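You operate a simulated robot arm through the tools that you are given. There is no shell and no other tool. Be economical: measure what you need, move in short steps, check, and stop when the job is done.

Carry out the task below with a simulated robot arm. There is one attempt and no reset: what you move stays moved.

## Task
Brush off the grill panel, fit its knob and do up screw four.
Fine: dust gone before the knob goes on; use the round brush and the short driver and put both back. Set down upright: round brush, short driver. What is to be rubbed or washed off counts as gone when no trace of it is left.

Only the result counts: the job must be done as asked and must still hold three seconds after the hand-in. Knocking over, shifting, dropping, spilling or breaking anything else fails it.

## Robot
A 6-joint arm with a four-finger gripper on a trunk, on a base that drives. Base frame: it is fixed to the floor where the robot stands at the start and does not move with it; the origin is under the middle of the robot, x ahead of it, y to its left, z up; the surface under the hand at the start is at about z = 0.84. Units: m, degrees, N and s.
With the tool pointing down near the work surface it reaches from about 0.26 to 0.7 m from the robot's upright axis, wherever it stands. Its first joint turns from -166.0 to 166.0 degrees. Places, roughly: grey dust [0.3, 0.2, 0.9]; panel screw four [0.4, 0.3, 0.9]; panel screw one [0.3, 0.3, 0.9]; panel shaft [0.3, 0.2, 0.9]; short driver (4x4x12 cm) [0.3, -0.1, 0.9]. Payload 3.43 kg.
Tool frame: the origin (TCP) lies between the finger pads and is the grasp point; the fingertips stand 0.03 m ahead of it; z points along the fingers, y is the line along which they close. The gripper opens to 0.12 m. The gripper's body begins 0.085 m behind the TCP.
Orientation is told as [roll, pitch, yaw] about the base's x, y, z axes, in that order, counted from this pose: with the fingers straight down and closing along the base's y, the tool's x points along the base's -x, its y along +y and its z along -z.

## Interface
- The arm moves only by the tool send_rows. Its argument "rows" is one flat list of numbers, 7 for each row, row after row: the shift along the tool's x, y, z in m, then the turn, a rotation vector about the tool's x, y, z in degrees, then the finger opening in m, from 0 to 0.12. In form: [x, y, z, wx, wy, wz, fingers, x, y, z, wx, wy, wz, fingers, ...]. A call has 1 to 12 rows; each row shifts and turns the commanded pose from where the row before left it, along the tool's axes as they then stand. Each row takes 0.2 s and may step no farther than 0.05 m and 8.6 degrees from the row before; otherwise, or with a gripper value out of range, the whole call is refused. A pose out of reach is approached as far as the arm can. The call stops where the force on the tool passes 40 N (or 10 N more than at its start, if that is more) or the arm is blocked; 0.2 s more then pass. The fingers move at their own pace and stop on an object; they squeeze with about 35 N. The grip force told is the motor's: it shows also when the fingers shut on nothing. Time passes only in rows, and 0.2 s behind the last, so rows that do not move let the fingers close. It gives the time, the measured TCP pose, the force on the tool (base axes), the opening and the grip force at its end, in the units of the frame above (readings bear some noise), with the torque about the TCP (base axes, N m) and any sound that the robot's microphone picked up.
- Cameras (640 x 400 px; columns grow to the right, rows downward): "scene" is now at [0.0542, 0.1206, 1.6838]; the picture's right is [-0.26, -0.97, 0.00], its down [-0.77, 0.21, -0.61] and it looks along [0.59, -0.16, -0.79] (base axes); focal length 286 px, centre (320, 200). "wrist" rides on the gripper at [0.071, -0.017, -0.121] in the tool frame; the picture's right is [0.23, 0.97, 0.00], its down [-0.81, 0.19, -0.55] and it looks along [-0.54, 0.13, 0.83] (tool axes); focal length 275 px, centre (320, 200). There is no depth. A picture from a camera that has moved, and an enlarged one, comes with that camera's place and axes in the base frame and with its lens.
- capture(camera): a new picture of that camera. The clock stands still meanwhile.
- move_column(by): slides the trunk up (or, below 0, down) by that many m; the arm and the scene camera ride with it, the base frame stays. It gives what a move gives, with no picture.
- base_move(legs): drives the robot by 1 to 6 legs, each [ahead, left, turn to the left] in m, m and degrees, along the robot's own axes; the way and the turn of a leg run together, so that a leg with both is an arc; at most 1.5 m and 180 degrees a leg. The arm and the cameras ride along, it lands a little off, and it stops where it bumps. It gives what a move gives.
- turn_head(pan, tilt): turns the head with the scene camera to pan (to the left, within 120 degrees either way) and tilt (down, from -29 to 69), counted from straight ahead of the robot. It gives what a move gives.
- enlarge(camera, box): a new picture of the part [left, top, right, bottom] of that camera's present view, enlarged. The clock stands still meanwhile.
- finish_job(): hands the job in; it is judged then, once.

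Go step by step. Nothing tells you exact positions but the pictures and the camera data: compare them with the known pose of the tool, close in by small moves and look again before you grip or let go. The budget is 120 turns and 78 pictures, counting those below and the enlarged ones. Unless the task says otherwise, let go and move clear before handing in, and close with one line.

The tools are called after "Emit:" as a command line: name --argument value ..., lists and objects as JSON in quotes. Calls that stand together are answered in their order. send_rows: Moves the arm, as the interface text tells. Its arguments: {"type":"object","properties":{"rows":{"type":"array","items":{"type":"number"}}},"required":["rows"]} The other tools are called the same way: move_column (by) slides the trunk up or down; base_move (legs) drives the base; turn_head (pan, tilt) turns the head that bears the scene camera; capture (camera) takes a picture; enlarge (camera, box) takes an enlarged picture of a part of a camera's view; finish_job () hands the job in.

At the start:

```text
t: 0.0
position: [0.508, 0.0482, 1.225]
ee_rot: [-0.1, 0.0, 0.0]
wrist_force: [1.2, -0.7, -0.5]
ft_torque: [0.02, -0.03, 0.01]
gripper_width: 0.1202
grip_force: 0.1
trunk travel left (down, up): [-0.2, 0.24]
robot x, y, heading: [-0.0022, 0.0026, -0.0]
head pan, tilt: [-15.1, 52.4]
```

scene: 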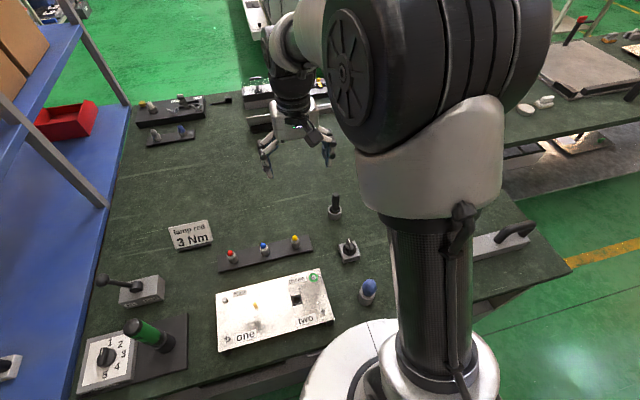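
wrist: 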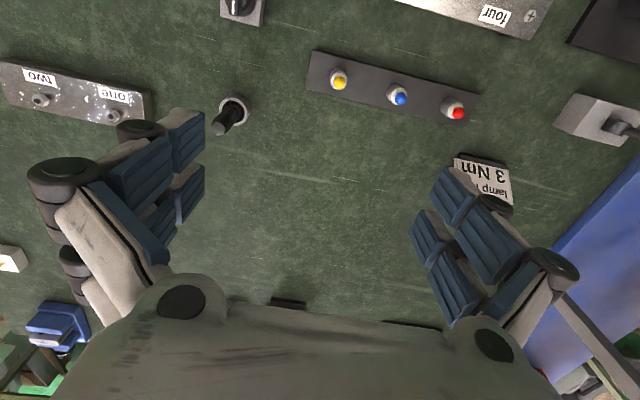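

I see a white panel near the robot with labels and lamps, plus various tools. I'll zoom in to identify the panel, knob, brush and drivers.

Emit:
enlarge --camera "scene" --box '[200, 180, 420, 360]'

Emit:
enlarge --camera "scene" --box '[70, 200, 290, 400]'

Emit:
enlarge --camera "scene" --box '[120, 60, 340, 200]'

```text
2.22 times, centred on (310, 270) of scene
camera zoom: at [0.0542, 0.1206, 1.6838], right [-0.26, -0.97, 0.0], down [-0.77, 0.21, -0.61], along [0.59, -0.16, -0.79], focal length 635 px, centre (342, 44)
```

zoom: 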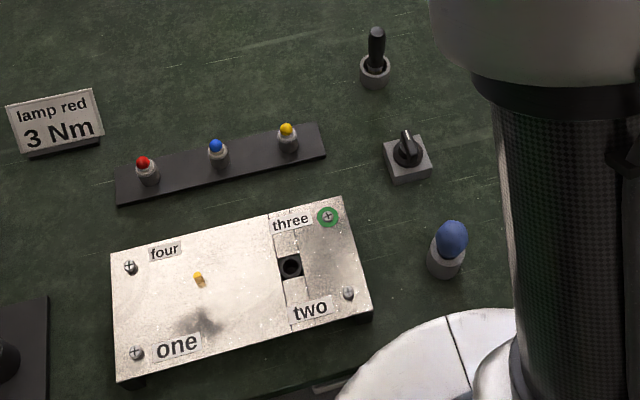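

```text
2.00 times, centred on (180, 300) of scene
camera zoom: at [0.0542, 0.1206, 1.6838], right [-0.26, -0.97, 0.0], down [-0.77, 0.21, -0.61], along [0.59, -0.16, -0.79], focal length 571 px, centre (600, 0)
```

zoom: 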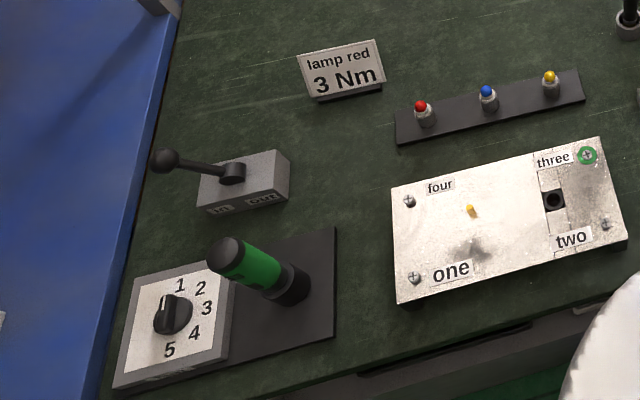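

```text
2.86 times, centred on (230, 130) of scene
camera zoom: at [0.0542, 0.1206, 1.6838], right [-0.26, -0.97, 0.0], down [-0.77, 0.21, -0.61], along [0.59, -0.16, -0.79], focal length 816 px, centre (577, 400)
```

zoom: 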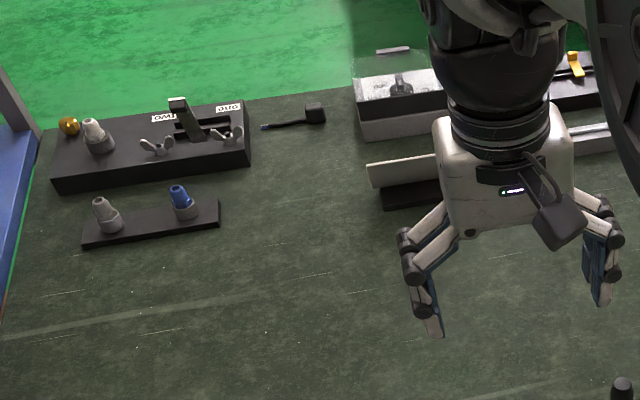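

The short driver looks like the blue-topped item at about (0.30, -0.08). I need to find the round brush and knob, so I'll look to the right and over the rest of the bench.

Emit:
turn_head --pan -60 --tilt 45

Emit:
capture --camera "scene"

Emit:
enlarge --camera "wrist" --box '[0, 0, 320, 200]'

```text
t: 1.1
position: [0.5074, 0.0492, 1.2242]
ee_rot: [0.0, -0.1, -0.1]
wrist_force: [-0.1, 0.4, 0.0]
ft_torque: [0.0, 0.02, 0.0]
gripper_width: 0.12
grip_force: 0.1
trunk travel left (down, up): [-0.2, 0.24]
robot x, y, heading: [0.0018, 0.0032, -0.2]
head pan, tilt: [-60.0, 45.0]
```

```text
72 pictures are left
camera scene: at [0.0229, 0.0697, 1.6939], right [-0.87, -0.5, 0.0], down [-0.35, 0.61, -0.71], along [0.35, -0.61, -0.71], focal length 286 px, centre (320, 200)
```

scene: 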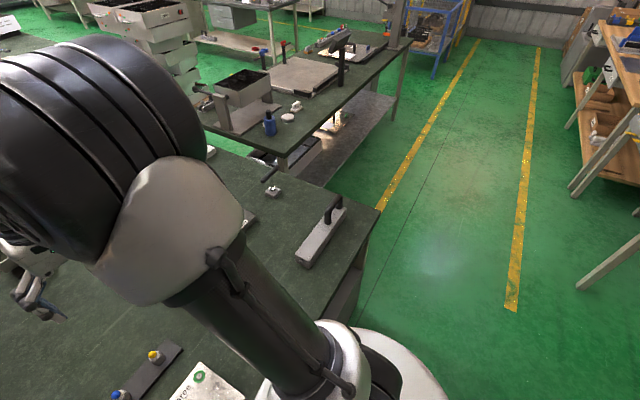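

```text
2.00 times, centred on (160, 100) of wrist
camera zoom: at [0.4359, 0.0306, 1.3458], right [-0.23, 0.97, 0.0], down [0.81, 0.19, 0.55], along [0.54, 0.13, -0.83], focal length 551 px, centre (640, 400)
```

zoom: 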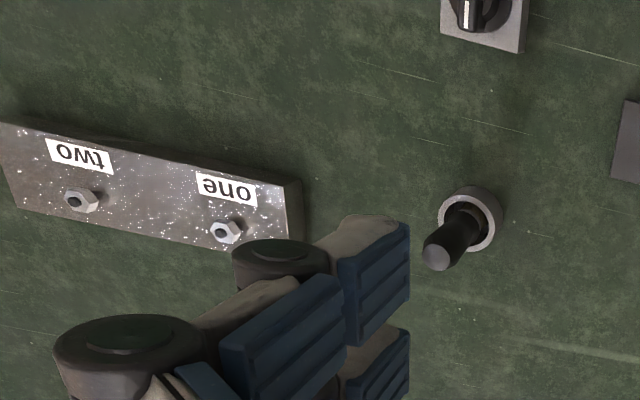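

The black handle in a grey round cup may be the round brush. I'll enlarge the right bench items to compare.

Emit:
enlarge --camera "scene" --box '[190, 70, 390, 280]'

Emit:
turn_head --pan -25 --tilt 62

Emit:
capture --camera "scene"

```text
1.90 times, centred on (290, 175) of scene
camera zoom: at [0.0229, 0.0697, 1.6939], right [-0.87, -0.5, 0.0], down [-0.35, 0.61, -0.71], along [0.35, -0.61, -0.71], focal length 544 px, centre (377, 248)
```

zoom: 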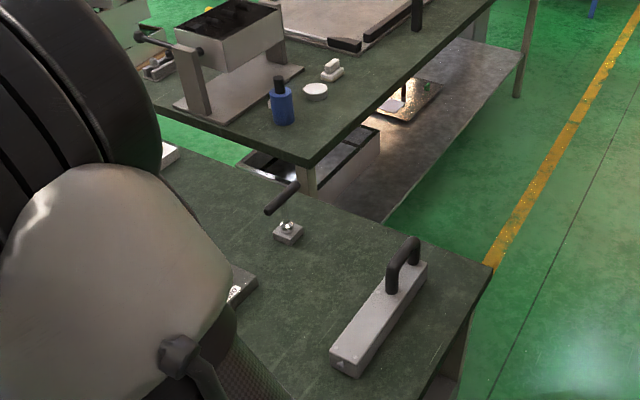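

```text
t: 2.1
position: [0.5071, 0.0485, 1.225]
ee_rot: [0.1, 0.0, 0.1]
wrist_force: [0.0, 0.5, -0.1]
ft_torque: [-0.03, 0.0, 0.0]
gripper_width: 0.1202
grip_force: 0.0
trunk travel left (down, up): [-0.2, 0.24]
robot x, y, heading: [-0.0002, 0.0012, 0.0]
head pan, tilt: [-25.0, 62.0]
```

```text
69 pictures are left
camera scene: at [0.0404, 0.1128, 1.6721], right [-0.42, -0.91, 0.0], down [-0.8, 0.37, -0.47], along [0.43, -0.2, -0.88], focal length 286 px, centre (320, 200)
```

scene: 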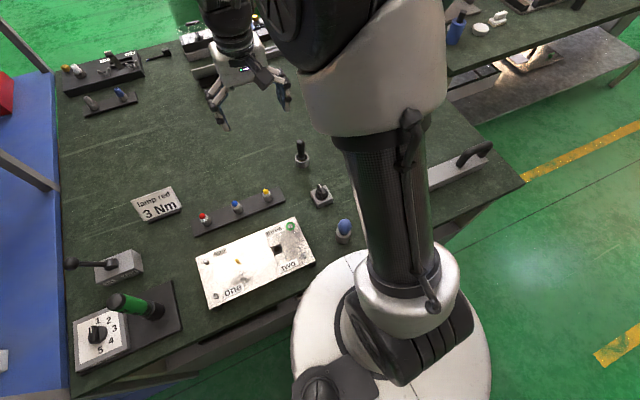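

I'll bring the wrist camera nearer to view the supposed brush, knob block and driver.

Emit:
send_rows --rows '[0.026, -0.03, 0.015, 0, 0, 0, 0.12, 0.026, -0.03, 0.015, 0, 0, 0, 0.12, 0.026, -0.03, 0.015, 0, 0, 0, 0.12, 0.026, -0.03, 0.015, 0, 0, 0, 0.12, 0.026, -0.03, 0.015, 0, 0, 0, 0.12]'

Emit:
capture --camera "wrist"

```text
t: 3.3
position: [0.3763, -0.1045, 1.1497]
ee_rot: [0.0, 0.0, 0.0]
wrist_force: [-0.5, 0.2, -0.3]
ft_torque: [0.01, 0.0, 0.03]
gripper_width: 0.1197
grip_force: 0.1
trunk travel left (down, up): [-0.2, 0.24]
robot x, y, heading: [-0.004, -0.002, 0.0]
head pan, tilt: [-25.0, 62.0]
```

```text
68 pictures are left
camera wrist: at [0.3056, -0.1229, 1.2709], right [-0.23, 0.97, 0.0], down [0.81, 0.19, 0.55], along [0.54, 0.13, -0.83], focal length 275 px, centre (320, 200)
```

wrist: 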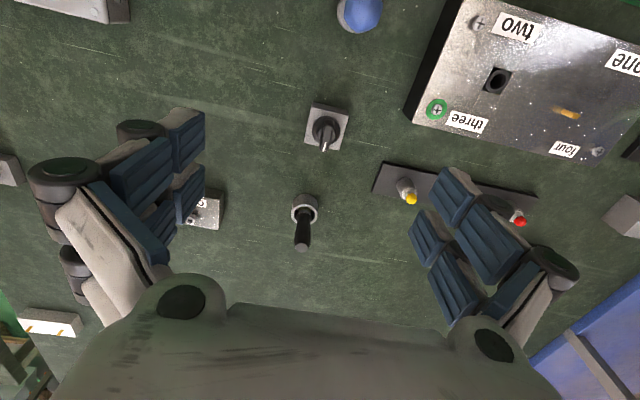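

Emit:
enlarge --camera "wrist" --box '[250, 80, 380, 260]'

Emit:
enlarge --camera "wrist" --box '[400, 0, 640, 180]'

```text
2.22 times, centred on (315, 170) of wrist
camera zoom: at [0.3056, -0.1229, 1.2709], right [-0.23, 0.97, 0.0], down [0.81, 0.19, 0.55], along [0.54, 0.13, -0.83], focal length 612 px, centre (331, 267)
```

zoom: 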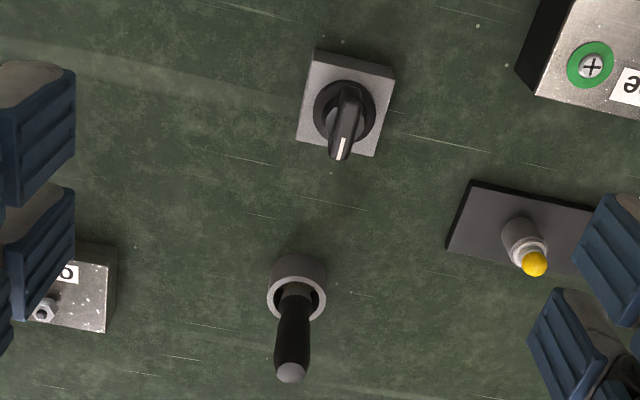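

```text
2.22 times, centred on (520, 90) of wrist
camera zoom: at [0.3056, -0.1229, 1.2709], right [-0.23, 0.97, 0.0], down [0.81, 0.19, 0.55], along [0.54, 0.13, -0.83], focal length 612 px, centre (-124, 444)
```

zoom: 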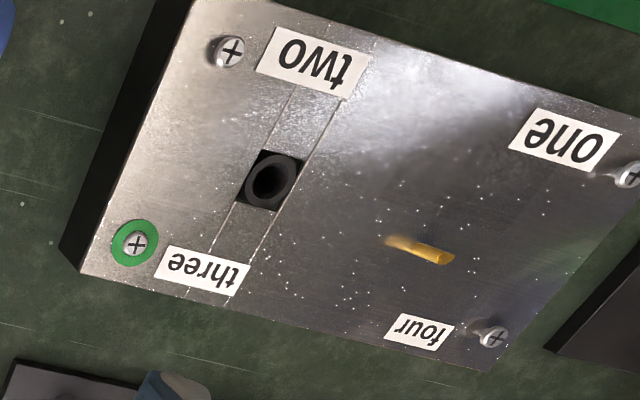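

The black-handled item at about (0.60, -0.082), top z≈0.962, stands in a round cup; I take it to be the round brush. I'll move above it and check.

Emit:
send_rows --rows '[-0.045, 0.0045, 0.01, 0, 0, 0, 0.08, -0.045, 0.0045, 0.01, 0, 0, 0, 0.06, -0.045, 0.0045, 0.02, 0, 0, 0, 0.06, -0.045, 0.0045, 0.02, 0, 0, 0, 0.06, -0.044, 0.0045, 0.02, 0, 0, 0, 0.06, 0, 0, 0.03, 0, 0, 0, 0.06]'

Emit:
capture --camera "scene"

Emit:
capture --camera "wrist"

```text
t: 4.7
position: [0.6011, -0.0775, 1.0394]
ee_rot: [-0.1, 0.0, 0.0]
wrist_force: [-0.2, -0.6, 0.0]
ft_torque: [-0.02, -0.01, 0.0]
gripper_width: 0.0602
grip_force: 0.1
trunk travel left (down, up): [-0.2, 0.24]
robot x, y, heading: [0.0002, 0.0023, -0.1]
head pan, tilt: [-25.0, 62.0]
```

```text
65 pictures are left
camera scene: at [0.0402, 0.1127, 1.6722], right [-0.42, -0.91, 0.0], down [-0.8, 0.37, -0.47], along [0.43, -0.2, -0.88], focal length 286 px, centre (320, 200)
```

scene: 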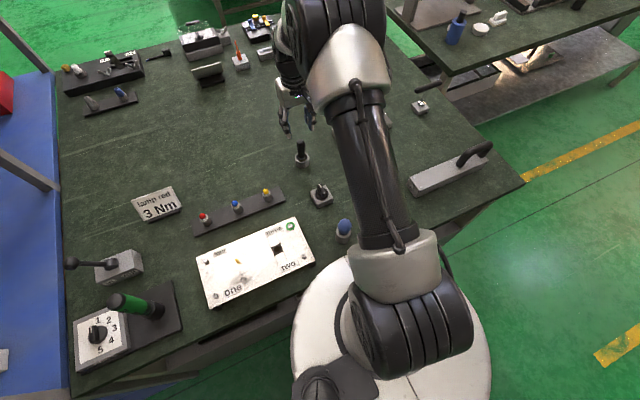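

```text
64 pictures are left
camera wrist: at [0.5301, -0.0962, 1.161], right [-0.23, 0.97, 0.0], down [0.81, 0.19, 0.55], along [0.54, 0.13, -0.83], focal length 275 px, centre (320, 200)
```

wrist: 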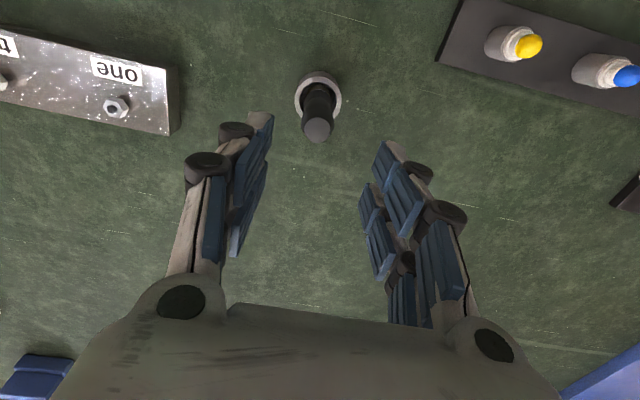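

A previously hidden orange item stands at the far edge; I'll look before choosing the brush.

Emit:
enlarge --camera "scene" --box '[170, 5, 290, 95]'

Emit:
enlarge --camera "scene" --box '[50, 40, 180, 120]'

```text
4.44 times, centred on (230, 50) of scene
camera zoom: at [0.0402, 0.1127, 1.6722], right [-0.42, -0.91, 0.0], down [-0.8, 0.37, -0.47], along [0.43, -0.2, -0.88], focal length 1269 px, centre (720, 867)
```

zoom: 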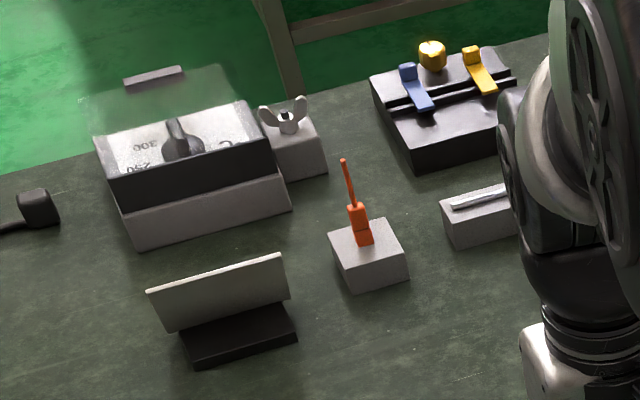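

```text
4.92 times, centred on (115, 80) of scene
camera zoom: at [0.0402, 0.1127, 1.6722], right [-0.42, -0.91, 0.0], down [-0.8, 0.37, -0.47], along [0.43, -0.2, -0.88], focal length 1406 px, centre (1329, 791)
```

zoom: 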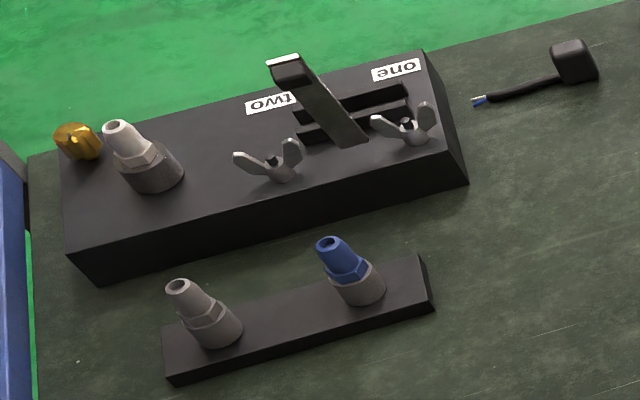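

The only cup-held round handled item is the black one, axis ≈(0.599, -0.082). I go down around its handle and close.

Emit:
send_rows --rows '[0.002, -0.004, 0.03, 0, 0, 0, 0.06, 0, 0, 0.03, 0, 0, 0, 0.06, 0, 0, 0.03, 0, 0, 0, 0.06, 0, 0, 0.022, 0, 0, 0, 0.06]'

Emit:
capture --camera "wrist"

```text
t: 5.7
position: [0.5999, -0.0838, 0.9282]
ee_rot: [0.0, 0.0, 0.0]
wrist_force: [0.9, 0.5, 0.1]
ft_torque: [-0.02, 0.0, 0.02]
gripper_width: 0.0601
grip_force: 0.1
trunk travel left (down, up): [-0.2, 0.24]
robot x, y, heading: [-0.0009, 0.0018, 0.3]
head pan, tilt: [-25.0, 62.0]
```

```text
61 pictures are left
camera wrist: at [0.5283, -0.1001, 1.0491], right [-0.23, 0.97, 0.0], down [0.81, 0.19, 0.55], along [0.54, 0.13, -0.83], focal length 275 px, centre (320, 200)
```

wrist: 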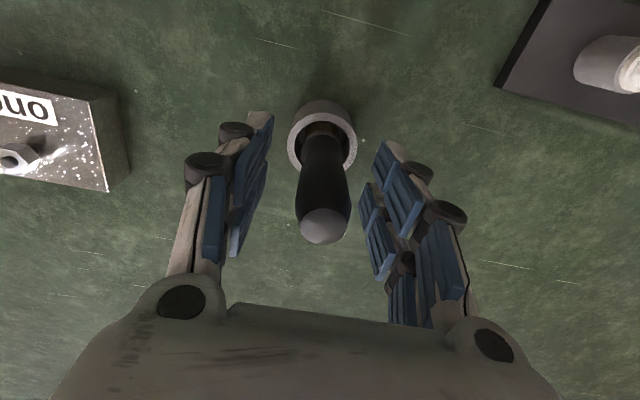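

The handle sits between the pads; closing.

Emit:
send_rows --rows '[0, 0, 0, 0, 0, 0, 0.0, 0, 0, 0, 0, 0, 0, 0.0, 0, 0, 0, 0, 0, 0, 0.0, 0, 0, 0, 0, 0, 0, 0.0]'

```text
t: 6.7
position: [0.599, -0.0824, 0.9276]
ee_rot: [0.0, 0.0, -0.1]
wrist_force: [-0.3, -1.4, 0.8]
ft_torque: [-0.01, 0.01, 0.03]
gripper_width: 0.0233
grip_force: 34.8
trunk travel left (down, up): [-0.2, 0.24]
robot x, y, heading: [0.0058, 0.0005, -0.1]
head pan, tilt: [-25.0, 62.0]
```

Gripped at 23 mm. Lift straight up and look.

Emit:
send_rows --rows '[0, 0, -0.02, 0, 0, 0, 0.0, 0, 0, -0.03, 0, 0, 0, 0.0, 0, 0, -0.04, 0, 0, 0, 0.0, 0, 0, -0.05, 0, 0, 0, 0.0]'

Emit:
capture --camera "wrist"

Emit:
enlarge --camera "scene" --box '[250, 70, 350, 180]'

```text
t: 7.7
position: [0.5969, -0.081, 1.0686]
ee_rot: [0.0, 0.0, 0.1]
wrist_force: [0.0, -0.7, -0.3]
ft_torque: [-0.03, -0.05, -0.02]
gripper_width: 0.0232
grip_force: 34.8
trunk travel left (down, up): [-0.2, 0.24]
robot x, y, heading: [-0.0016, -0.0009, -0.1]
head pan, tilt: [-25.0, 62.0]
```

```text
60 pictures are left
camera wrist: at [0.5259, -0.1002, 1.1895], right [-0.23, 0.97, 0.0], down [0.81, 0.19, 0.55], along [0.54, 0.13, -0.83], focal length 275 px, centre (320, 200)
```

wrist: 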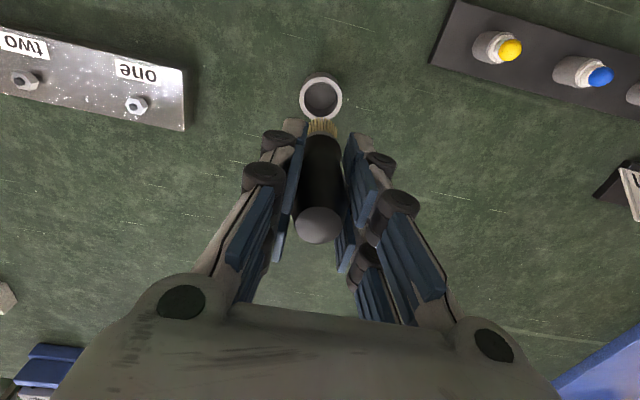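

```text
3.64 times, centred on (300, 125) of scene
camera zoom: at [0.0394, 0.1131, 1.6722], right [-0.42, -0.91, 0.0], down [-0.8, 0.37, -0.47], along [0.43, -0.2, -0.88], focal length 1038 px, centre (393, 473)
```

zoom: 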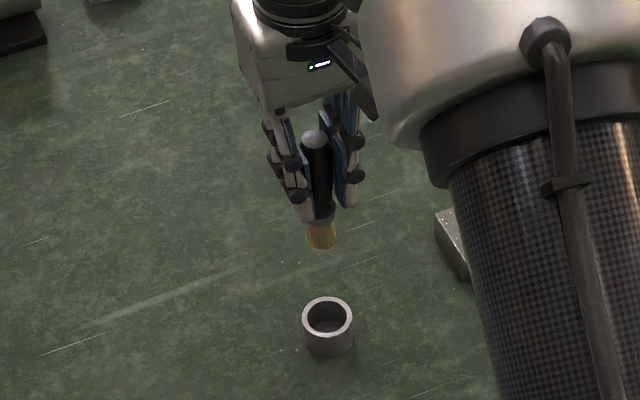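

It is the round brush, bristle tip about 8 cm below the TCP. By triangulation: panel top z≈0.895, screw four (0.371,0.306), shaft (0.333,0.2245), dust near (0.285,0.226). I'll look at the dust closely.

Emit:
turn_head --pan 10 --tilt 65

Emit:
enlarge --camera "scene" --box '[240, 120, 440, 280]'

```text
t: 8.7
position: [0.5988, -0.0823, 1.0678]
ee_rot: [0.0, 0.0, -0.1]
wrist_force: [0.0, -0.1, -1.1]
ft_torque: [-0.03, 0.04, -0.01]
gripper_width: 0.0232
grip_force: 35.2
trunk travel left (down, up): [-0.2, 0.24]
robot x, y, heading: [0.0017, 0.0024, -0.2]
head pan, tilt: [10.0, 65.0]
```

```text
2.50 times, centred on (340, 200) of scene
camera zoom: at [0.042, 0.1505, 1.6689], right [0.17, -0.98, 0.0], down [-0.89, -0.16, -0.42], along [0.42, 0.07, -0.91], focal length 714 px, centre (270, 200)
```

zoom: 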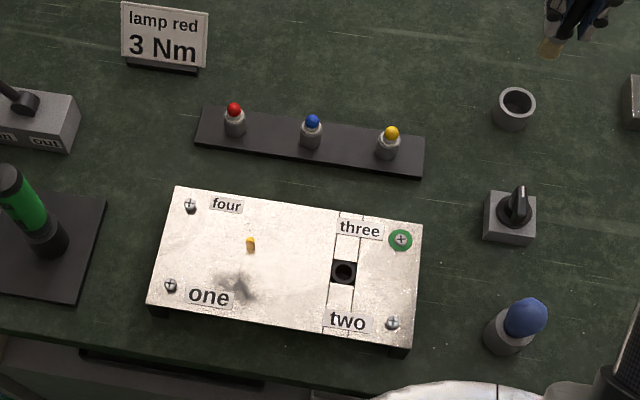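

The dust patch is centred around (0.286, 0.229), about 5×4 cm. I carry the brush over it at a safe height.

Emit:
send_rows --rows '[0.0313, 0.0312, 0, 0, 0, 0, 0, 0.0313, 0.0312, 0, 0, 0, 0, 0, 0.0313, 0.0312, 0, 0, 0, 0, 0, 0.0313, 0.0312, 0, 0, 0, 0, 0, 0.0313, 0.0312, 0, 0, 0, 0, 0, 0.0313, 0.0312, 0, 0, 0, 0, 0, 0.0313, 0.0312, 0, 0, 0, 0, 0, 0.0313, 0.0312, 0, 0, 0, 0, 0, 0.0313, 0.0312, 0, 0, 0, 0, 0, 0.0313, 0.0312, 0, 0, 0, 0, 0, 0, 0, 0.04, 0, 0, 0, 0, 0, 0, 0.03, 0, 0, 0, 0]'

Emit:
capture --camera "wrist"

Emit:
enlarge --camera "scene" --box '[240, 120, 440, 280]'

```text
t: 11.3
position: [0.2865, 0.2324, 0.9975]
ee_rot: [0.0, -0.1, -0.1]
wrist_force: [0.3, 0.3, 0.2]
ft_torque: [0.0, 0.0, -0.03]
gripper_width: 0.0233
grip_force: 35.0
trunk travel left (down, up): [-0.2, 0.24]
robot x, y, heading: [-0.0, -0.0004, -0.0]
head pan, tilt: [10.0, 65.0]
```

```text
57 pictures are left
camera wrist: at [0.2145, 0.2133, 1.1189], right [-0.23, 0.97, 0.0], down [0.81, 0.19, 0.55], along [0.54, 0.13, -0.83], focal length 275 px, centre (320, 200)
```

wrist: 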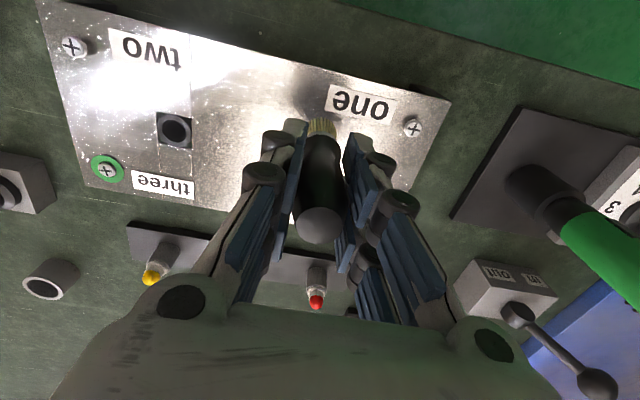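

```text
2.50 times, centred on (340, 200) of scene
camera zoom: at [0.0418, 0.1512, 1.6688], right [0.17, -0.98, 0.0], down [-0.89, -0.16, -0.42], along [0.42, 0.07, -0.91], focal length 714 px, centre (270, 200)
```

zoom: 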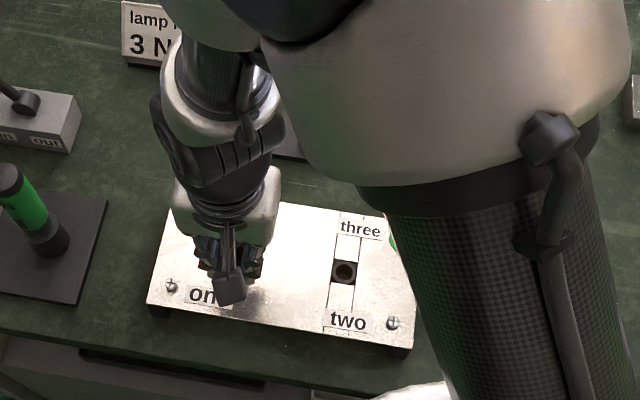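

Brush tip is about 2 cm above the dust. Lower in small steps and watch the force.

Emit:
send_rows --rows '[0, 0, 0.012, 0, 0, 0, 0, 0, 0, 0.006, 0, 0, 0, 0, 0, 0, 0.003, 0, 0, 0, 0]'

```text
t: 12.1
position: [0.2861, 0.2301, 0.9795]
ee_rot: [0.1, -0.2, 0.1]
wrist_force: [-1.1, -1.9, 26.3]
ft_torque: [-0.26, 0.16, -0.01]
gripper_width: 0.0231
grip_force: 34.8
trunk travel left (down, up): [-0.2, 0.24]
robot x, y, heading: [-0.0045, 0.0003, 0.1]
head pan, tilt: [10.0, 65.0]
```

Contact made at about 26 N; ease off slightly and sweep in lanes along y.

Emit:
send_rows --rows '[0, 0, -0.002, 0, 0, 0, 0, 0, -0.02, 0, 0, 0, 0, 0, 0, -0.02, 0, 0, 0, 0, 0, 0.009, 0, 0, 0, 0, 0, 0, 0, 0.025, 0, 0, 0, 0, 0, 0, 0.025, 0, 0, 0, 0, 0, 0, 0.025, 0, 0, 0, 0, 0, 0.009, 0, 0, 0, 0, 0, 0, 0, -0.025, 0, 0, 0, 0, 0, 0, -0.025, 0, 0, 0, 0, 0, 0, -0.025, 0, 0, 0, 0, 0]'

```text
t: 14.5
position: [0.2699, 0.1878, 0.9796]
ee_rot: [0.0, -0.1, -0.1]
wrist_force: [-0.4, -1.3, 0.4]
ft_torque: [-0.01, 0.0, 0.01]
gripper_width: 0.023
grip_force: 35.0
trunk travel left (down, up): [-0.2, 0.24]
robot x, y, heading: [-0.0009, -0.0006, 0.2]
head pan, tilt: [10.0, 65.0]
```

Contact was lost after easing; lower 1.3 mm and go over the lanes again.

Emit:
send_rows --rows '[0, 0, 0.0013, 0, 0, 0, 0, 0, 0.025, 0, 0, 0, 0, 0, 0, 0.025, 0, 0, 0, 0, 0, 0, 0.025, 0, 0, 0, 0, 0, -0.009, 0, 0, 0, 0, 0, 0, 0, -0.025, 0, 0, 0, 0, 0, 0, -0.025, 0, 0, 0, 0, 0, 0, -0.025, 0, 0, 0, 0, 0, -0.009, 0, 0, 0, 0, 0, 0]'

```text
t: 16.5
position: [0.2841, 0.187, 0.9771]
ee_rot: [-0.2, 0.2, -0.1]
wrist_force: [-7.8, -1.7, 22.1]
ft_torque: [-0.16, 0.49, 0.0]
gripper_width: 0.0231
grip_force: 35.2
trunk travel left (down, up): [-0.2, 0.24]
robot x, y, heading: [0.0002, -0.0004, -0.0]
head pan, tilt: [10.0, 65.0]
```

Contact force is good (22 N). Continue lanes through x ≈ 0.286, 0.295, 0.304.

Emit:
send_rows --rows '[0, 0.025, 0, 0, 0, 0, 0, 0, 0.025, 0, 0, 0, 0, 0, 0, 0.025, 0, 0, 0, 0, 0, -0.009, 0, 0, 0, 0, 0, 0, 0, -0.025, 0, 0, 0, 0, 0, 0, -0.025, 0, 0, 0, 0, 0, 0, -0.025, 0, 0, 0, 0, 0, -0.009, 0, 0, 0, 0, 0, 0, 0, 0.025, 0, 0, 0, 0, 0, 0, 0.025, 0, 0, 0, 0, 0, 0, 0.025, 0, 0, 0, 0, 0]'

```text
t: 18.9
position: [0.3026, 0.2627, 0.9761]
ee_rot: [0.1, -0.1, 0.0]
wrist_force: [-1.5, -5.4, 30.6]
ft_torque: [-0.48, -0.03, 0.0]
gripper_width: 0.0233
grip_force: 34.8
trunk travel left (down, up): [-0.2, 0.24]
robot x, y, heading: [-0.004, -0.0002, -0.1]
head pan, tilt: [10.0, 65.0]
```

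Lift and pull the arm away to inspect the panel.

Emit:
send_rows --rows '[0, 0, -0.03, 0, 0, 0, 0, 0, 0, -0.04, 0, 0, 0, 0, -0.03, -0.03, -0.02, 0, 0, 0, 0, -0.035, -0.035, 0, 0, 0, 0, 0, -0.035, -0.035, 0, 0, 0, 0, 0, -0.035, -0.035, 0, 0, 0, 0, 0, -0.035, -0.035, 0, 0, 0, 0, 0, -0.03, -0.035, 0, 0, 0, 0, 0, -0.03, -0.035, 0, 0, 0, 0, 0]'

Emit:
enlarge --camera "scene" --box '[270, 160, 410, 270]'

```text
t: 20.9
position: [0.5341, 0.0227, 1.0656]
ee_rot: [0.0, 0.0, 0.0]
wrist_force: [0.1, -0.3, -0.6]
ft_torque: [0.04, 0.02, 0.01]
gripper_width: 0.0231
grip_force: 34.8
trunk travel left (down, up): [-0.2, 0.24]
robot x, y, heading: [0.001, 0.0007, -0.0]
head pan, tilt: [10.0, 65.0]
```

```text
3.64 times, centred on (340, 215) of scene
camera zoom: at [0.043, 0.1494, 1.6689], right [0.17, -0.98, 0.0], down [-0.89, -0.16, -0.42], along [0.42, 0.07, -0.91], focal length 1038 px, centre (247, 146)
```

zoom: 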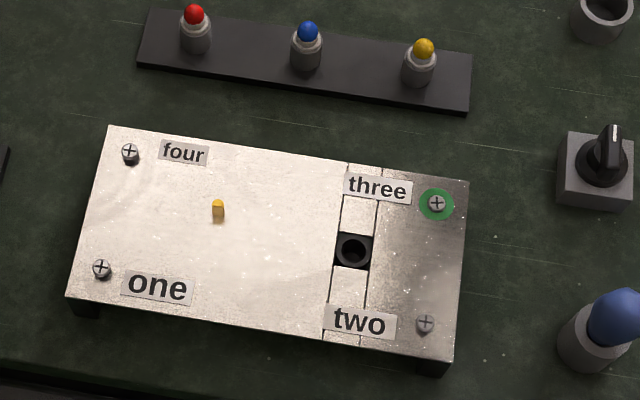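

Dust looks gone. I'll verify with a closer wrist view.

Emit:
send_rows --rows '[0.04, 0.02, -0.02, 0, 0, 0, 0, 0.04, 0.02, -0.02, 0, 0, 0, 0, 0.04, 0.02, -0.02, 0, 0, 0, 0, 0.04, 0.02, -0.02, 0, 0, 0, 0, 0.04, 0.02, -0.02, 0, 0, 0, 0]'

Emit:
enlarge --camera "wrist" --box '[300, 0, 500, 130]'

```text
t: 22.1
position: [0.3329, 0.1217, 1.1645]
ee_rot: [0.1, -0.1, 0.0]
wrist_force: [-0.6, -0.1, -0.6]
ft_torque: [0.01, -0.02, 0.01]
gripper_width: 0.0231
grip_force: 35.1
trunk travel left (down, up): [-0.2, 0.24]
robot x, y, heading: [-0.0004, -0.0009, 0.1]
head pan, tilt: [10.0, 65.0]
```

```text
3.08 times, centred on (400, 65) of wrist
camera zoom: at [0.2619, 0.1042, 1.2862], right [-0.23, 0.97, 0.0], down [0.81, 0.19, 0.55], along [0.54, 0.13, -0.83], focal length 847 px, centre (74, 615)
```

zoom: 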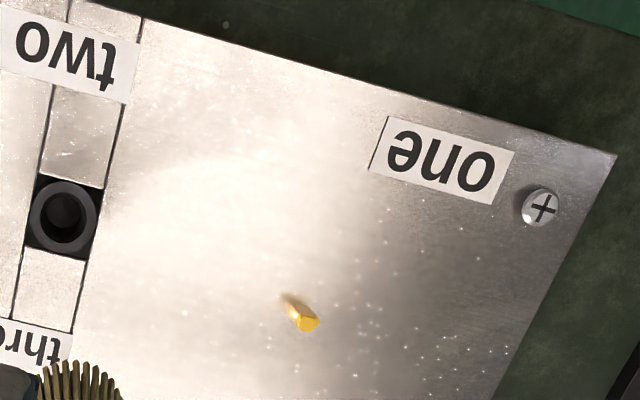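

The panel is clean. Now take the brush back above its cup.

Emit:
send_rows --rows '[-0.0333, -0.0255, 0.01, 0, 0, 0, 0, -0.0333, -0.0255, 0.01, 0, 0, 0, 0, -0.0333, -0.0255, 0.01, 0, 0, 0, 0, -0.0333, -0.0255, 0.01, 0, 0, 0, 0, -0.0333, -0.0255, 0.01, 0, 0, 0, 0, -0.0333, -0.0255, 0.01, 0, 0, 0, 0, -0.0333, -0.0255, 0.01, 0, 0, 0, 0, -0.0333, -0.0255, 0.01, 0, 0, 0, 0, 0, 0, 0.04, 0, 0, 0, 0, 0, 0, 0, 0, 0, 0, 0]'

Emit:
capture --camera "wrist"

Emit:
enlarge --camera "scene" --box '[380, 90, 480, 180]'

```text
t: 24.3
position: [0.6025, -0.0813, 1.0458]
ee_rot: [0.0, 0.0, 0.0]
wrist_force: [-0.3, -0.6, -0.2]
ft_torque: [0.04, 0.02, -0.01]
gripper_width: 0.0232
grip_force: 35.7
trunk travel left (down, up): [-0.2, 0.24]
robot x, y, heading: [-0.0006, -0.0016, 0.1]
head pan, tilt: [10.0, 65.0]
```

```text
53 pictures are left
camera wrist: at [0.5314, -0.0997, 1.1678], right [-0.23, 0.97, 0.0], down [0.81, 0.19, 0.55], along [0.54, 0.13, -0.83], focal length 275 px, centre (320, 200)
```

wrist: 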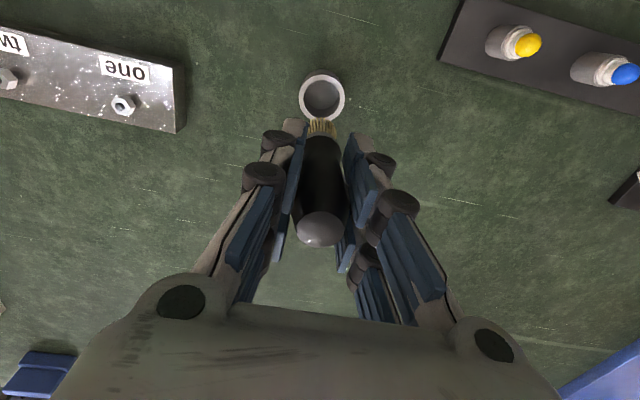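

```text
4.44 times, centred on (430, 135) of scene
camera zoom: at [0.0416, 0.1505, 1.6689], right [0.17, -0.98, 0.0], down [-0.89, -0.16, -0.42], along [0.42, 0.07, -0.91], focal length 1269 px, centre (-169, 489)
```

zoom: 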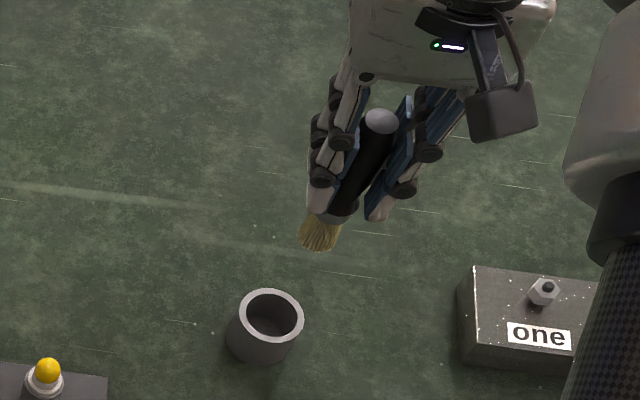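

The cup is directly beneath; net commanded offset from the grasp pose is (+1.4, +3, +119.7) mm, so I retrace it.

Emit:
send_rows --rows '[0.0014, -0.003, 0.02, 0, 0, 0, 0, 0, 0, 0.03, 0, 0, 0, 0, 0, 0, 0.02, 0, 0, 0, 0, 0, 0, 0.02, 0, 0, 0, 0, 0, 0, 0.015, 0, 0, 0, 0, 0, 0, 0.012, 0, 0, 0, 0]'

Emit:
capture --camera "wrist"

```text
t: 25.7
position: [0.6003, -0.0834, 0.9318]
ee_rot: [-0.1, 0.1, 0.0]
wrist_force: [-0.4, 0.7, -0.7]
ft_torque: [0.03, 0.02, -0.03]
gripper_width: 0.0231
grip_force: 35.1
trunk travel left (down, up): [-0.2, 0.24]
robot x, y, heading: [-0.0018, 0.0007, 0.3]
head pan, tilt: [10.0, 65.0]
```

```text
51 pictures are left
camera wrist: at [0.5289, -0.1015, 1.0518], right [-0.23, 0.97, 0.0], down [0.81, 0.19, 0.55], along [0.54, 0.13, -0.83], focal length 275 px, centre (320, 200)
```

wrist: 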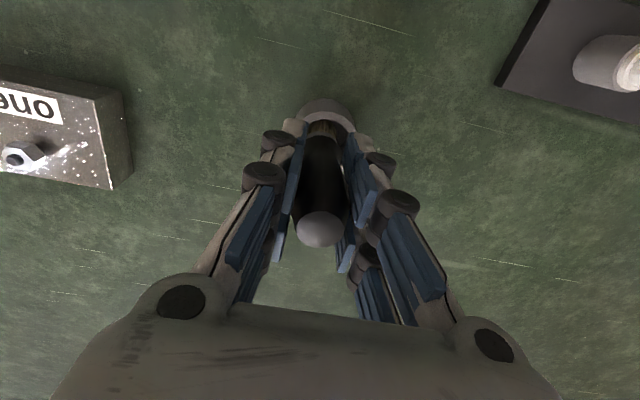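

The brush is in its cup. Lower the last 1.5 mm, open to 6 cm, then rise clear.

Emit:
send_rows --rows '[0, 0, 0.0015, 0, 0, 0, 0, 0, 0, 0, 0, 0, 0, 0.03, 0, 0, 0, 0, 0, 0, 0.06, 0, 0, 0, 0, 0, 0, 0.06, 0, 0, -0.03, 0, 0, 0, 0.06, 0, 0, -0.04, 0, 0, 0, 0.06, 0, 0, -0.05, 0, 0, 0, 0.06]'

Emit:
capture --camera "wrist"

```text
t: 27.3
position: [0.599, -0.0836, 1.0498]
ee_rot: [0.2, -0.1, 0.1]
wrist_force: [-0.8, 0.0, 0.2]
ft_torque: [0.0, -0.05, 0.02]
gripper_width: 0.0602
grip_force: 0.0
trunk travel left (down, up): [-0.2, 0.24]
robot x, y, heading: [0.0041, 0.0004, 0.1]
head pan, tilt: [10.0, 65.0]
```

```text
50 pictures are left
camera wrist: at [0.5282, -0.1025, 1.1706], right [-0.23, 0.97, 0.0], down [0.81, 0.19, 0.55], along [0.54, 0.13, -0.83], focal length 275 px, centre (320, 200)
```

wrist: 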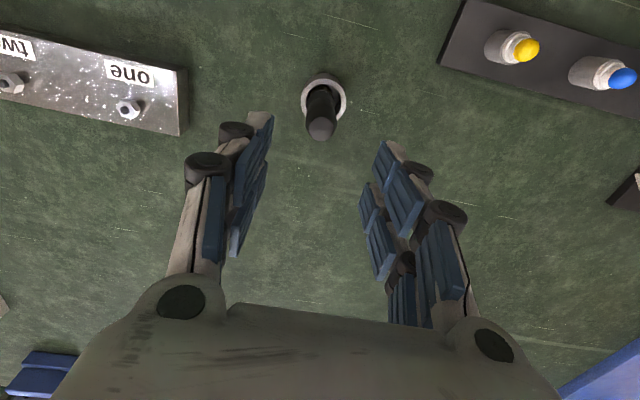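

Brush is back upright. Next the knob on the grey block at about (0.443, -0.081), pointer facing +x. I move above it and also zoom on the shaft for its profile.

Emit:
send_rows --rows '[0.04, 0, -0.01, 0, 0, 0, 0.08, 0.04, 0, 0, 0, 0, 0, 0.08, 0.04, 0, 0, 0, 0, 0, 0.08, 0.038, 0.002, 0.02, 0, 0, 0, 0.08]'

Emit:
capture --camera "wrist"

Emit:
enlarge --camera "scene" --box '[320, 205, 340, 225]'

```text
t: 28.3
position: [0.4431, -0.0837, 1.0381]
ee_rot: [0.0, -0.1, 0.0]
wrist_force: [-0.3, -0.2, 0.1]
ft_torque: [0.01, -0.02, 0.03]
gripper_width: 0.0803
grip_force: 0.1
trunk travel left (down, up): [-0.2, 0.24]
robot x, y, heading: [0.0037, -0.001, 0.1]
head pan, tilt: [10.0, 65.0]
```

```text
49 pictures are left
camera wrist: at [0.3708, -0.1006, 1.1586], right [-0.23, 0.97, 0.0], down [0.81, 0.19, 0.55], along [0.54, 0.13, -0.83], focal length 275 px, centre (320, 200)
```

wrist: 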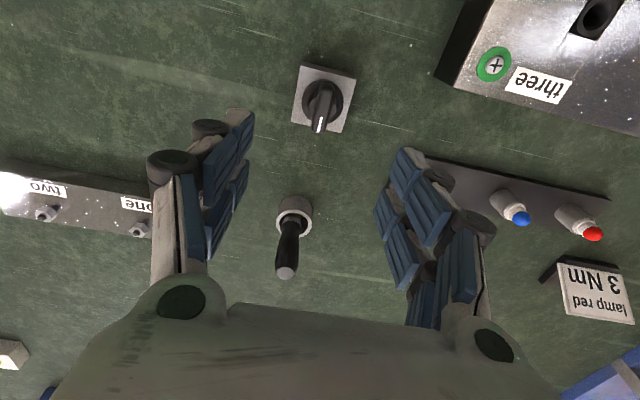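

```text
16.00 times, centred on (330, 215) of scene
camera zoom: at [0.0419, 0.1505, 1.6688], right [0.17, -0.98, 0.0], down [-0.89, -0.16, -0.42], along [0.42, 0.07, -0.91], focal length 4569 px, centre (160, -40)
```

zoom: 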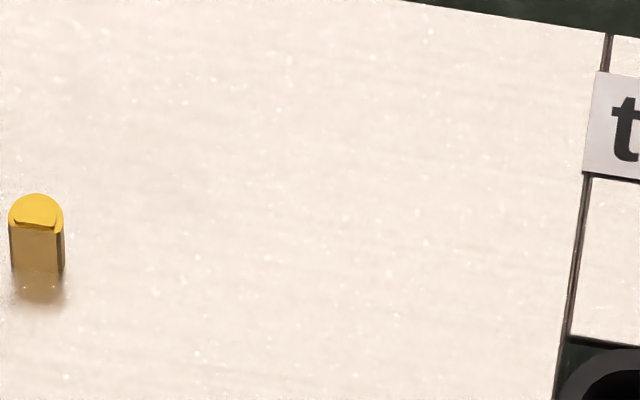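

The shaft is a D with flat facing roughly −x. I'll enlarge the knob to see its bar's direction, and re-zoom the shaft.

Emit:
enlarge --camera "wrist" --box '[280, 55, 370, 145]'

Emit:
enlarge --camera "scene" --box '[313, 207, 329, 217]'

```text
4.44 times, centred on (325, 100) of wrist
camera zoom: at [0.3708, -0.1006, 1.1586], right [-0.23, 0.97, 0.0], down [0.81, 0.19, 0.55], along [0.54, 0.13, -0.83], focal length 1224 px, centre (298, 644)
```

zoom: 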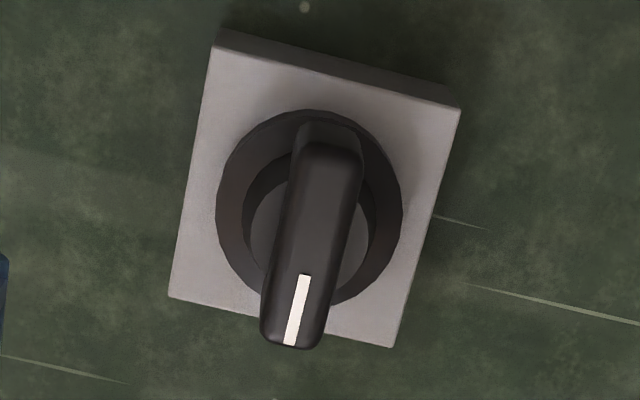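

```text
16.00 times, centred on (321, 212) of scene
camera zoom: at [0.0419, 0.1505, 1.6688], right [0.17, -0.98, 0.0], down [-0.89, -0.16, -0.42], along [0.42, 0.07, -0.91], focal length 4569 px, centre (304, 8)
```

zoom: 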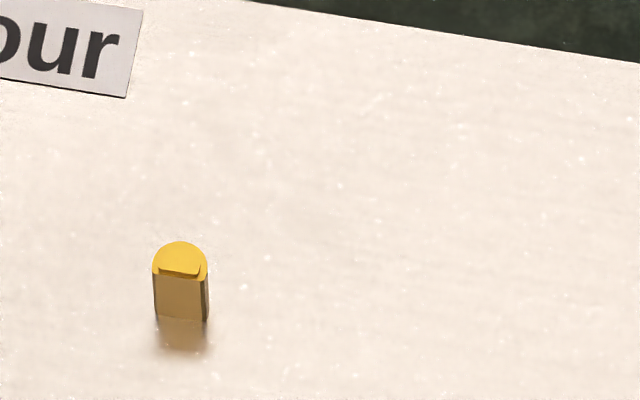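

Bar is along x, centre ≈(0.442,-0.0805), top ≈0.908. Descend over it with the fingers open and check before closing.

Emit:
send_rows --rows '[0.001, 0.003, 0.04, 0, 0, 0, 0.06, 0, 0, 0.04, 0, 0, 0, 0.05, 0, 0, 0.025, 0, 0, 0, 0.05, 0, 0, 0.014, 0, 0, 0, 0.05]'

Emit:
capture --camera "wrist"

```text
t: 29.3
position: [0.4409, -0.0802, 0.9203]
ee_rot: [0.0, -0.1, 0.0]
wrist_force: [-0.2, -0.4, -1.2]
ft_torque: [0.02, 0.0, 0.0]
gripper_width: 0.0498
grip_force: 0.0
trunk travel left (down, up): [-0.2, 0.24]
robot x, y, heading: [-0.0016, -0.0019, -0.0]
head pan, tilt: [10.0, 65.0]
```

```text
45 pictures are left
camera wrist: at [0.369, -0.0974, 1.0416], right [-0.23, 0.97, 0.0], down [0.81, 0.19, 0.55], along [0.54, 0.13, -0.83], focal length 275 px, centre (320, 200)
```

wrist: 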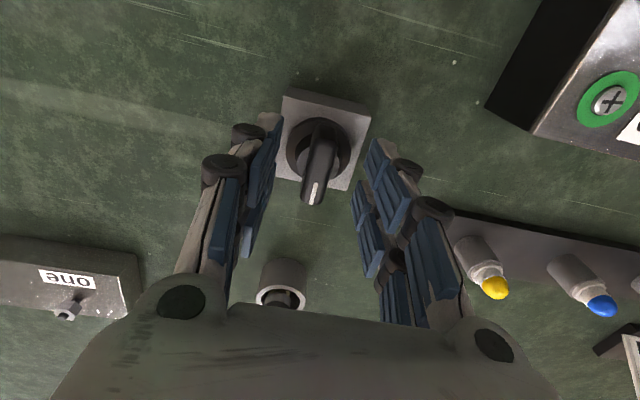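

Bar is centred between the fingers. Close.

Emit:
send_rows --rows '[0, 0, 0.002, 0, 0, 0, 0.03, 0, 0, 0, 0, 0, 0, 0.0, 0, 0, 0, 0, 0, 0, 0.0, 0, 0, 0, 0, 0, 0, 0.0]'

```text
t: 30.3
position: [0.4407, -0.0803, 0.9184]
ee_rot: [0.0, 0.0, 0.0]
wrist_force: [0.6, -1.7, -0.5]
ft_torque: [-0.03, 0.01, 0.02]
gripper_width: 0.0251
grip_force: 36.2
trunk travel left (down, up): [-0.2, 0.24]
robot x, y, heading: [-0.0029, 0.0044, 0.4]
head pan, tilt: [10.0, 65.0]
```

The opening of 25 mm suggests I caught the round boss rather than the bar; reopen, rise 8 mm and regrip the flat bar.

Emit:
send_rows --rows '[0, 0, 0, 0, 0, 0, 0.04, 0, 0, 0, 0, 0, 0, 0.04, 0, 0, -0.008, 0, 0, 0, 0.04, 0, 0, 0, 0, 0, 0, 0.0, 0, 0, 0, 0, 0, 0, 0.0, 0, 0, 0, 0, 0, 0, 0.0, 0, 0, 0, 0, 0, 0, 0.0]'

```text
t: 31.9
position: [0.4396, -0.0789, 0.926]
ee_rot: [-0.1, 0.0, 0.1]
wrist_force: [0.1, -4.3, 1.6]
ft_torque: [-0.13, 0.0, 0.01]
gripper_width: 0.0131
grip_force: 34.6
trunk travel left (down, up): [-0.2, 0.24]
robot x, y, heading: [-0.0017, -0.0011, -0.0]
head pan, tilt: [10.0, 65.0]
```

Now on the bar (13 mm). Lift slowly and look at what it leaves.

Emit:
send_rows --rows '[0, 0, -0.01, 0, 0, 0, 0.0, 0, 0, -0.02, 0, 0, 0, 0.0, 0, 0, -0.03, 0, 0, 0, 0.0, 0, 0, -0.04, 0, 0, 0, 0.0]'

Emit:
capture --camera "wrist"

Emit:
enlarge --camera "scene" --box '[380, 140, 460, 210]'

```text
t: 32.9
position: [0.437, -0.0777, 1.0255]
ee_rot: [0.1, 0.0, 0.0]
wrist_force: [-0.1, -0.3, -0.4]
ft_torque: [-0.01, -0.03, 0.01]
gripper_width: 0.013
grip_force: 35.3
trunk travel left (down, up): [-0.2, 0.24]
robot x, y, heading: [0.0021, 0.0008, -0.0]
head pan, tilt: [10.0, 65.0]
```

```text
44 pictures are left
camera wrist: at [0.3666, -0.0954, 1.1472], right [-0.23, 0.97, 0.0], down [0.81, 0.19, 0.55], along [0.54, 0.13, -0.83], focal length 275 px, centre (320, 200)
```

wrist: 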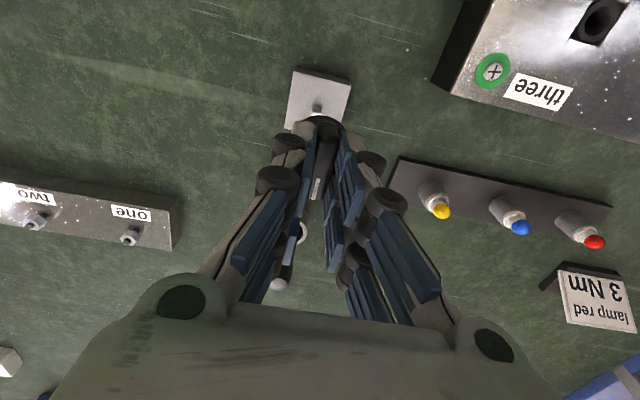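

```text
5.71 times, centred on (420, 175) of scene
camera zoom: at [0.0409, 0.1509, 1.6689], right [0.17, -0.98, 0.0], down [-0.89, -0.16, -0.42], along [0.42, 0.07, -0.91], focal length 1632 px, centre (-251, 343)
```

zoom: 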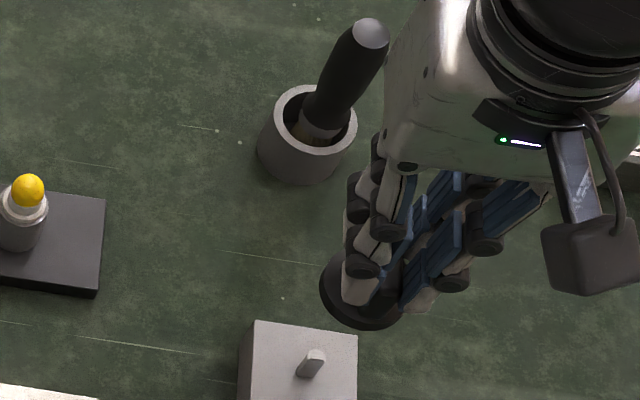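

The block has a D-post. I'll zoom on it to learn which way its flat faces relative to the pointer.

Emit:
enlarge --camera "scene" --box '[408, 195, 428, 215]'

Emit:
enlarge --camera "wrist" --box '[280, 60, 360, 140]'

```text
16.00 times, centred on (418, 205) of scene
camera zoom: at [0.0409, 0.1509, 1.6689], right [0.17, -0.98, 0.0], down [-0.89, -0.16, -0.42], along [0.42, 0.07, -0.91], focal length 4569 px, centre (-1248, 120)
```

zoom: 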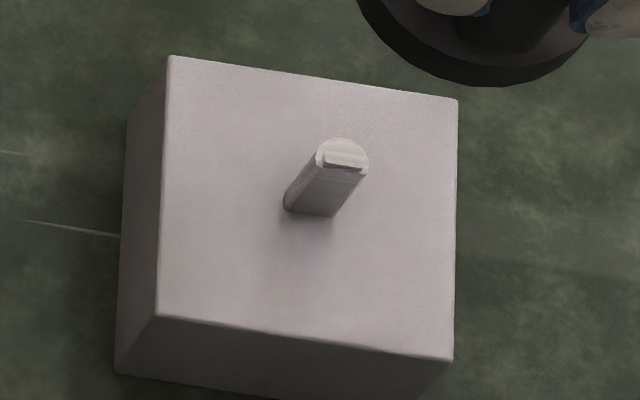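

```text
5.00 times, centred on (320, 100) of wrist
camera zoom: at [0.3666, -0.0954, 1.1472], right [-0.23, 0.97, 0.0], down [0.81, 0.19, 0.55], along [0.54, 0.13, -0.83], focal length 1376 px, centre (320, 700)
```

zoom: 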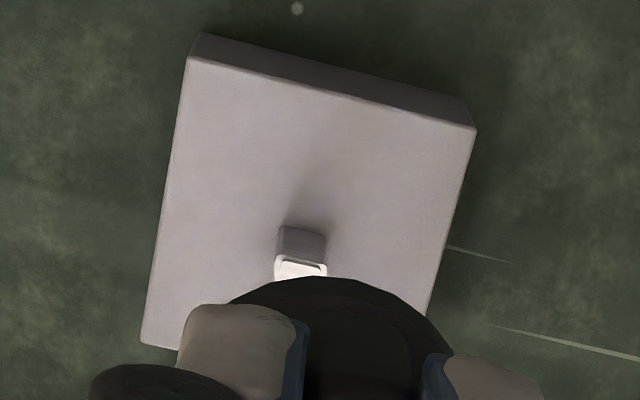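

The post's flat faces −x with the pointer at +x, while the panel shaft's flat faces −x but seems ~5° turned. I'll measure this closer.

Emit:
enlarge --camera "scene" --box '[313, 209, 323, 217]'

```text
16.00 times, centred on (318, 213) of scene
camera zoom: at [0.0409, 0.1509, 1.6689], right [0.17, -0.98, 0.0], down [-0.89, -0.16, -0.42], along [0.42, 0.07, -0.91], focal length 4569 px, centre (352, -8)
```

zoom: 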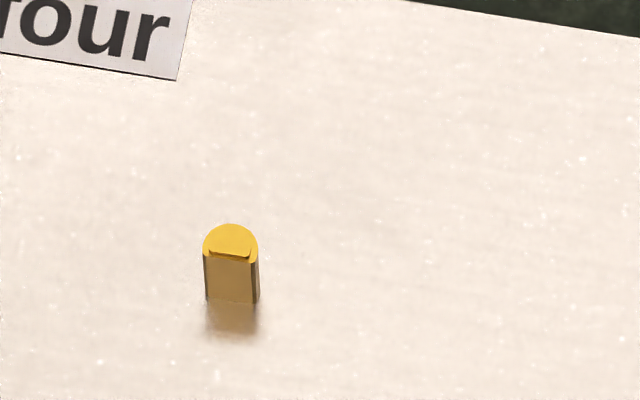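

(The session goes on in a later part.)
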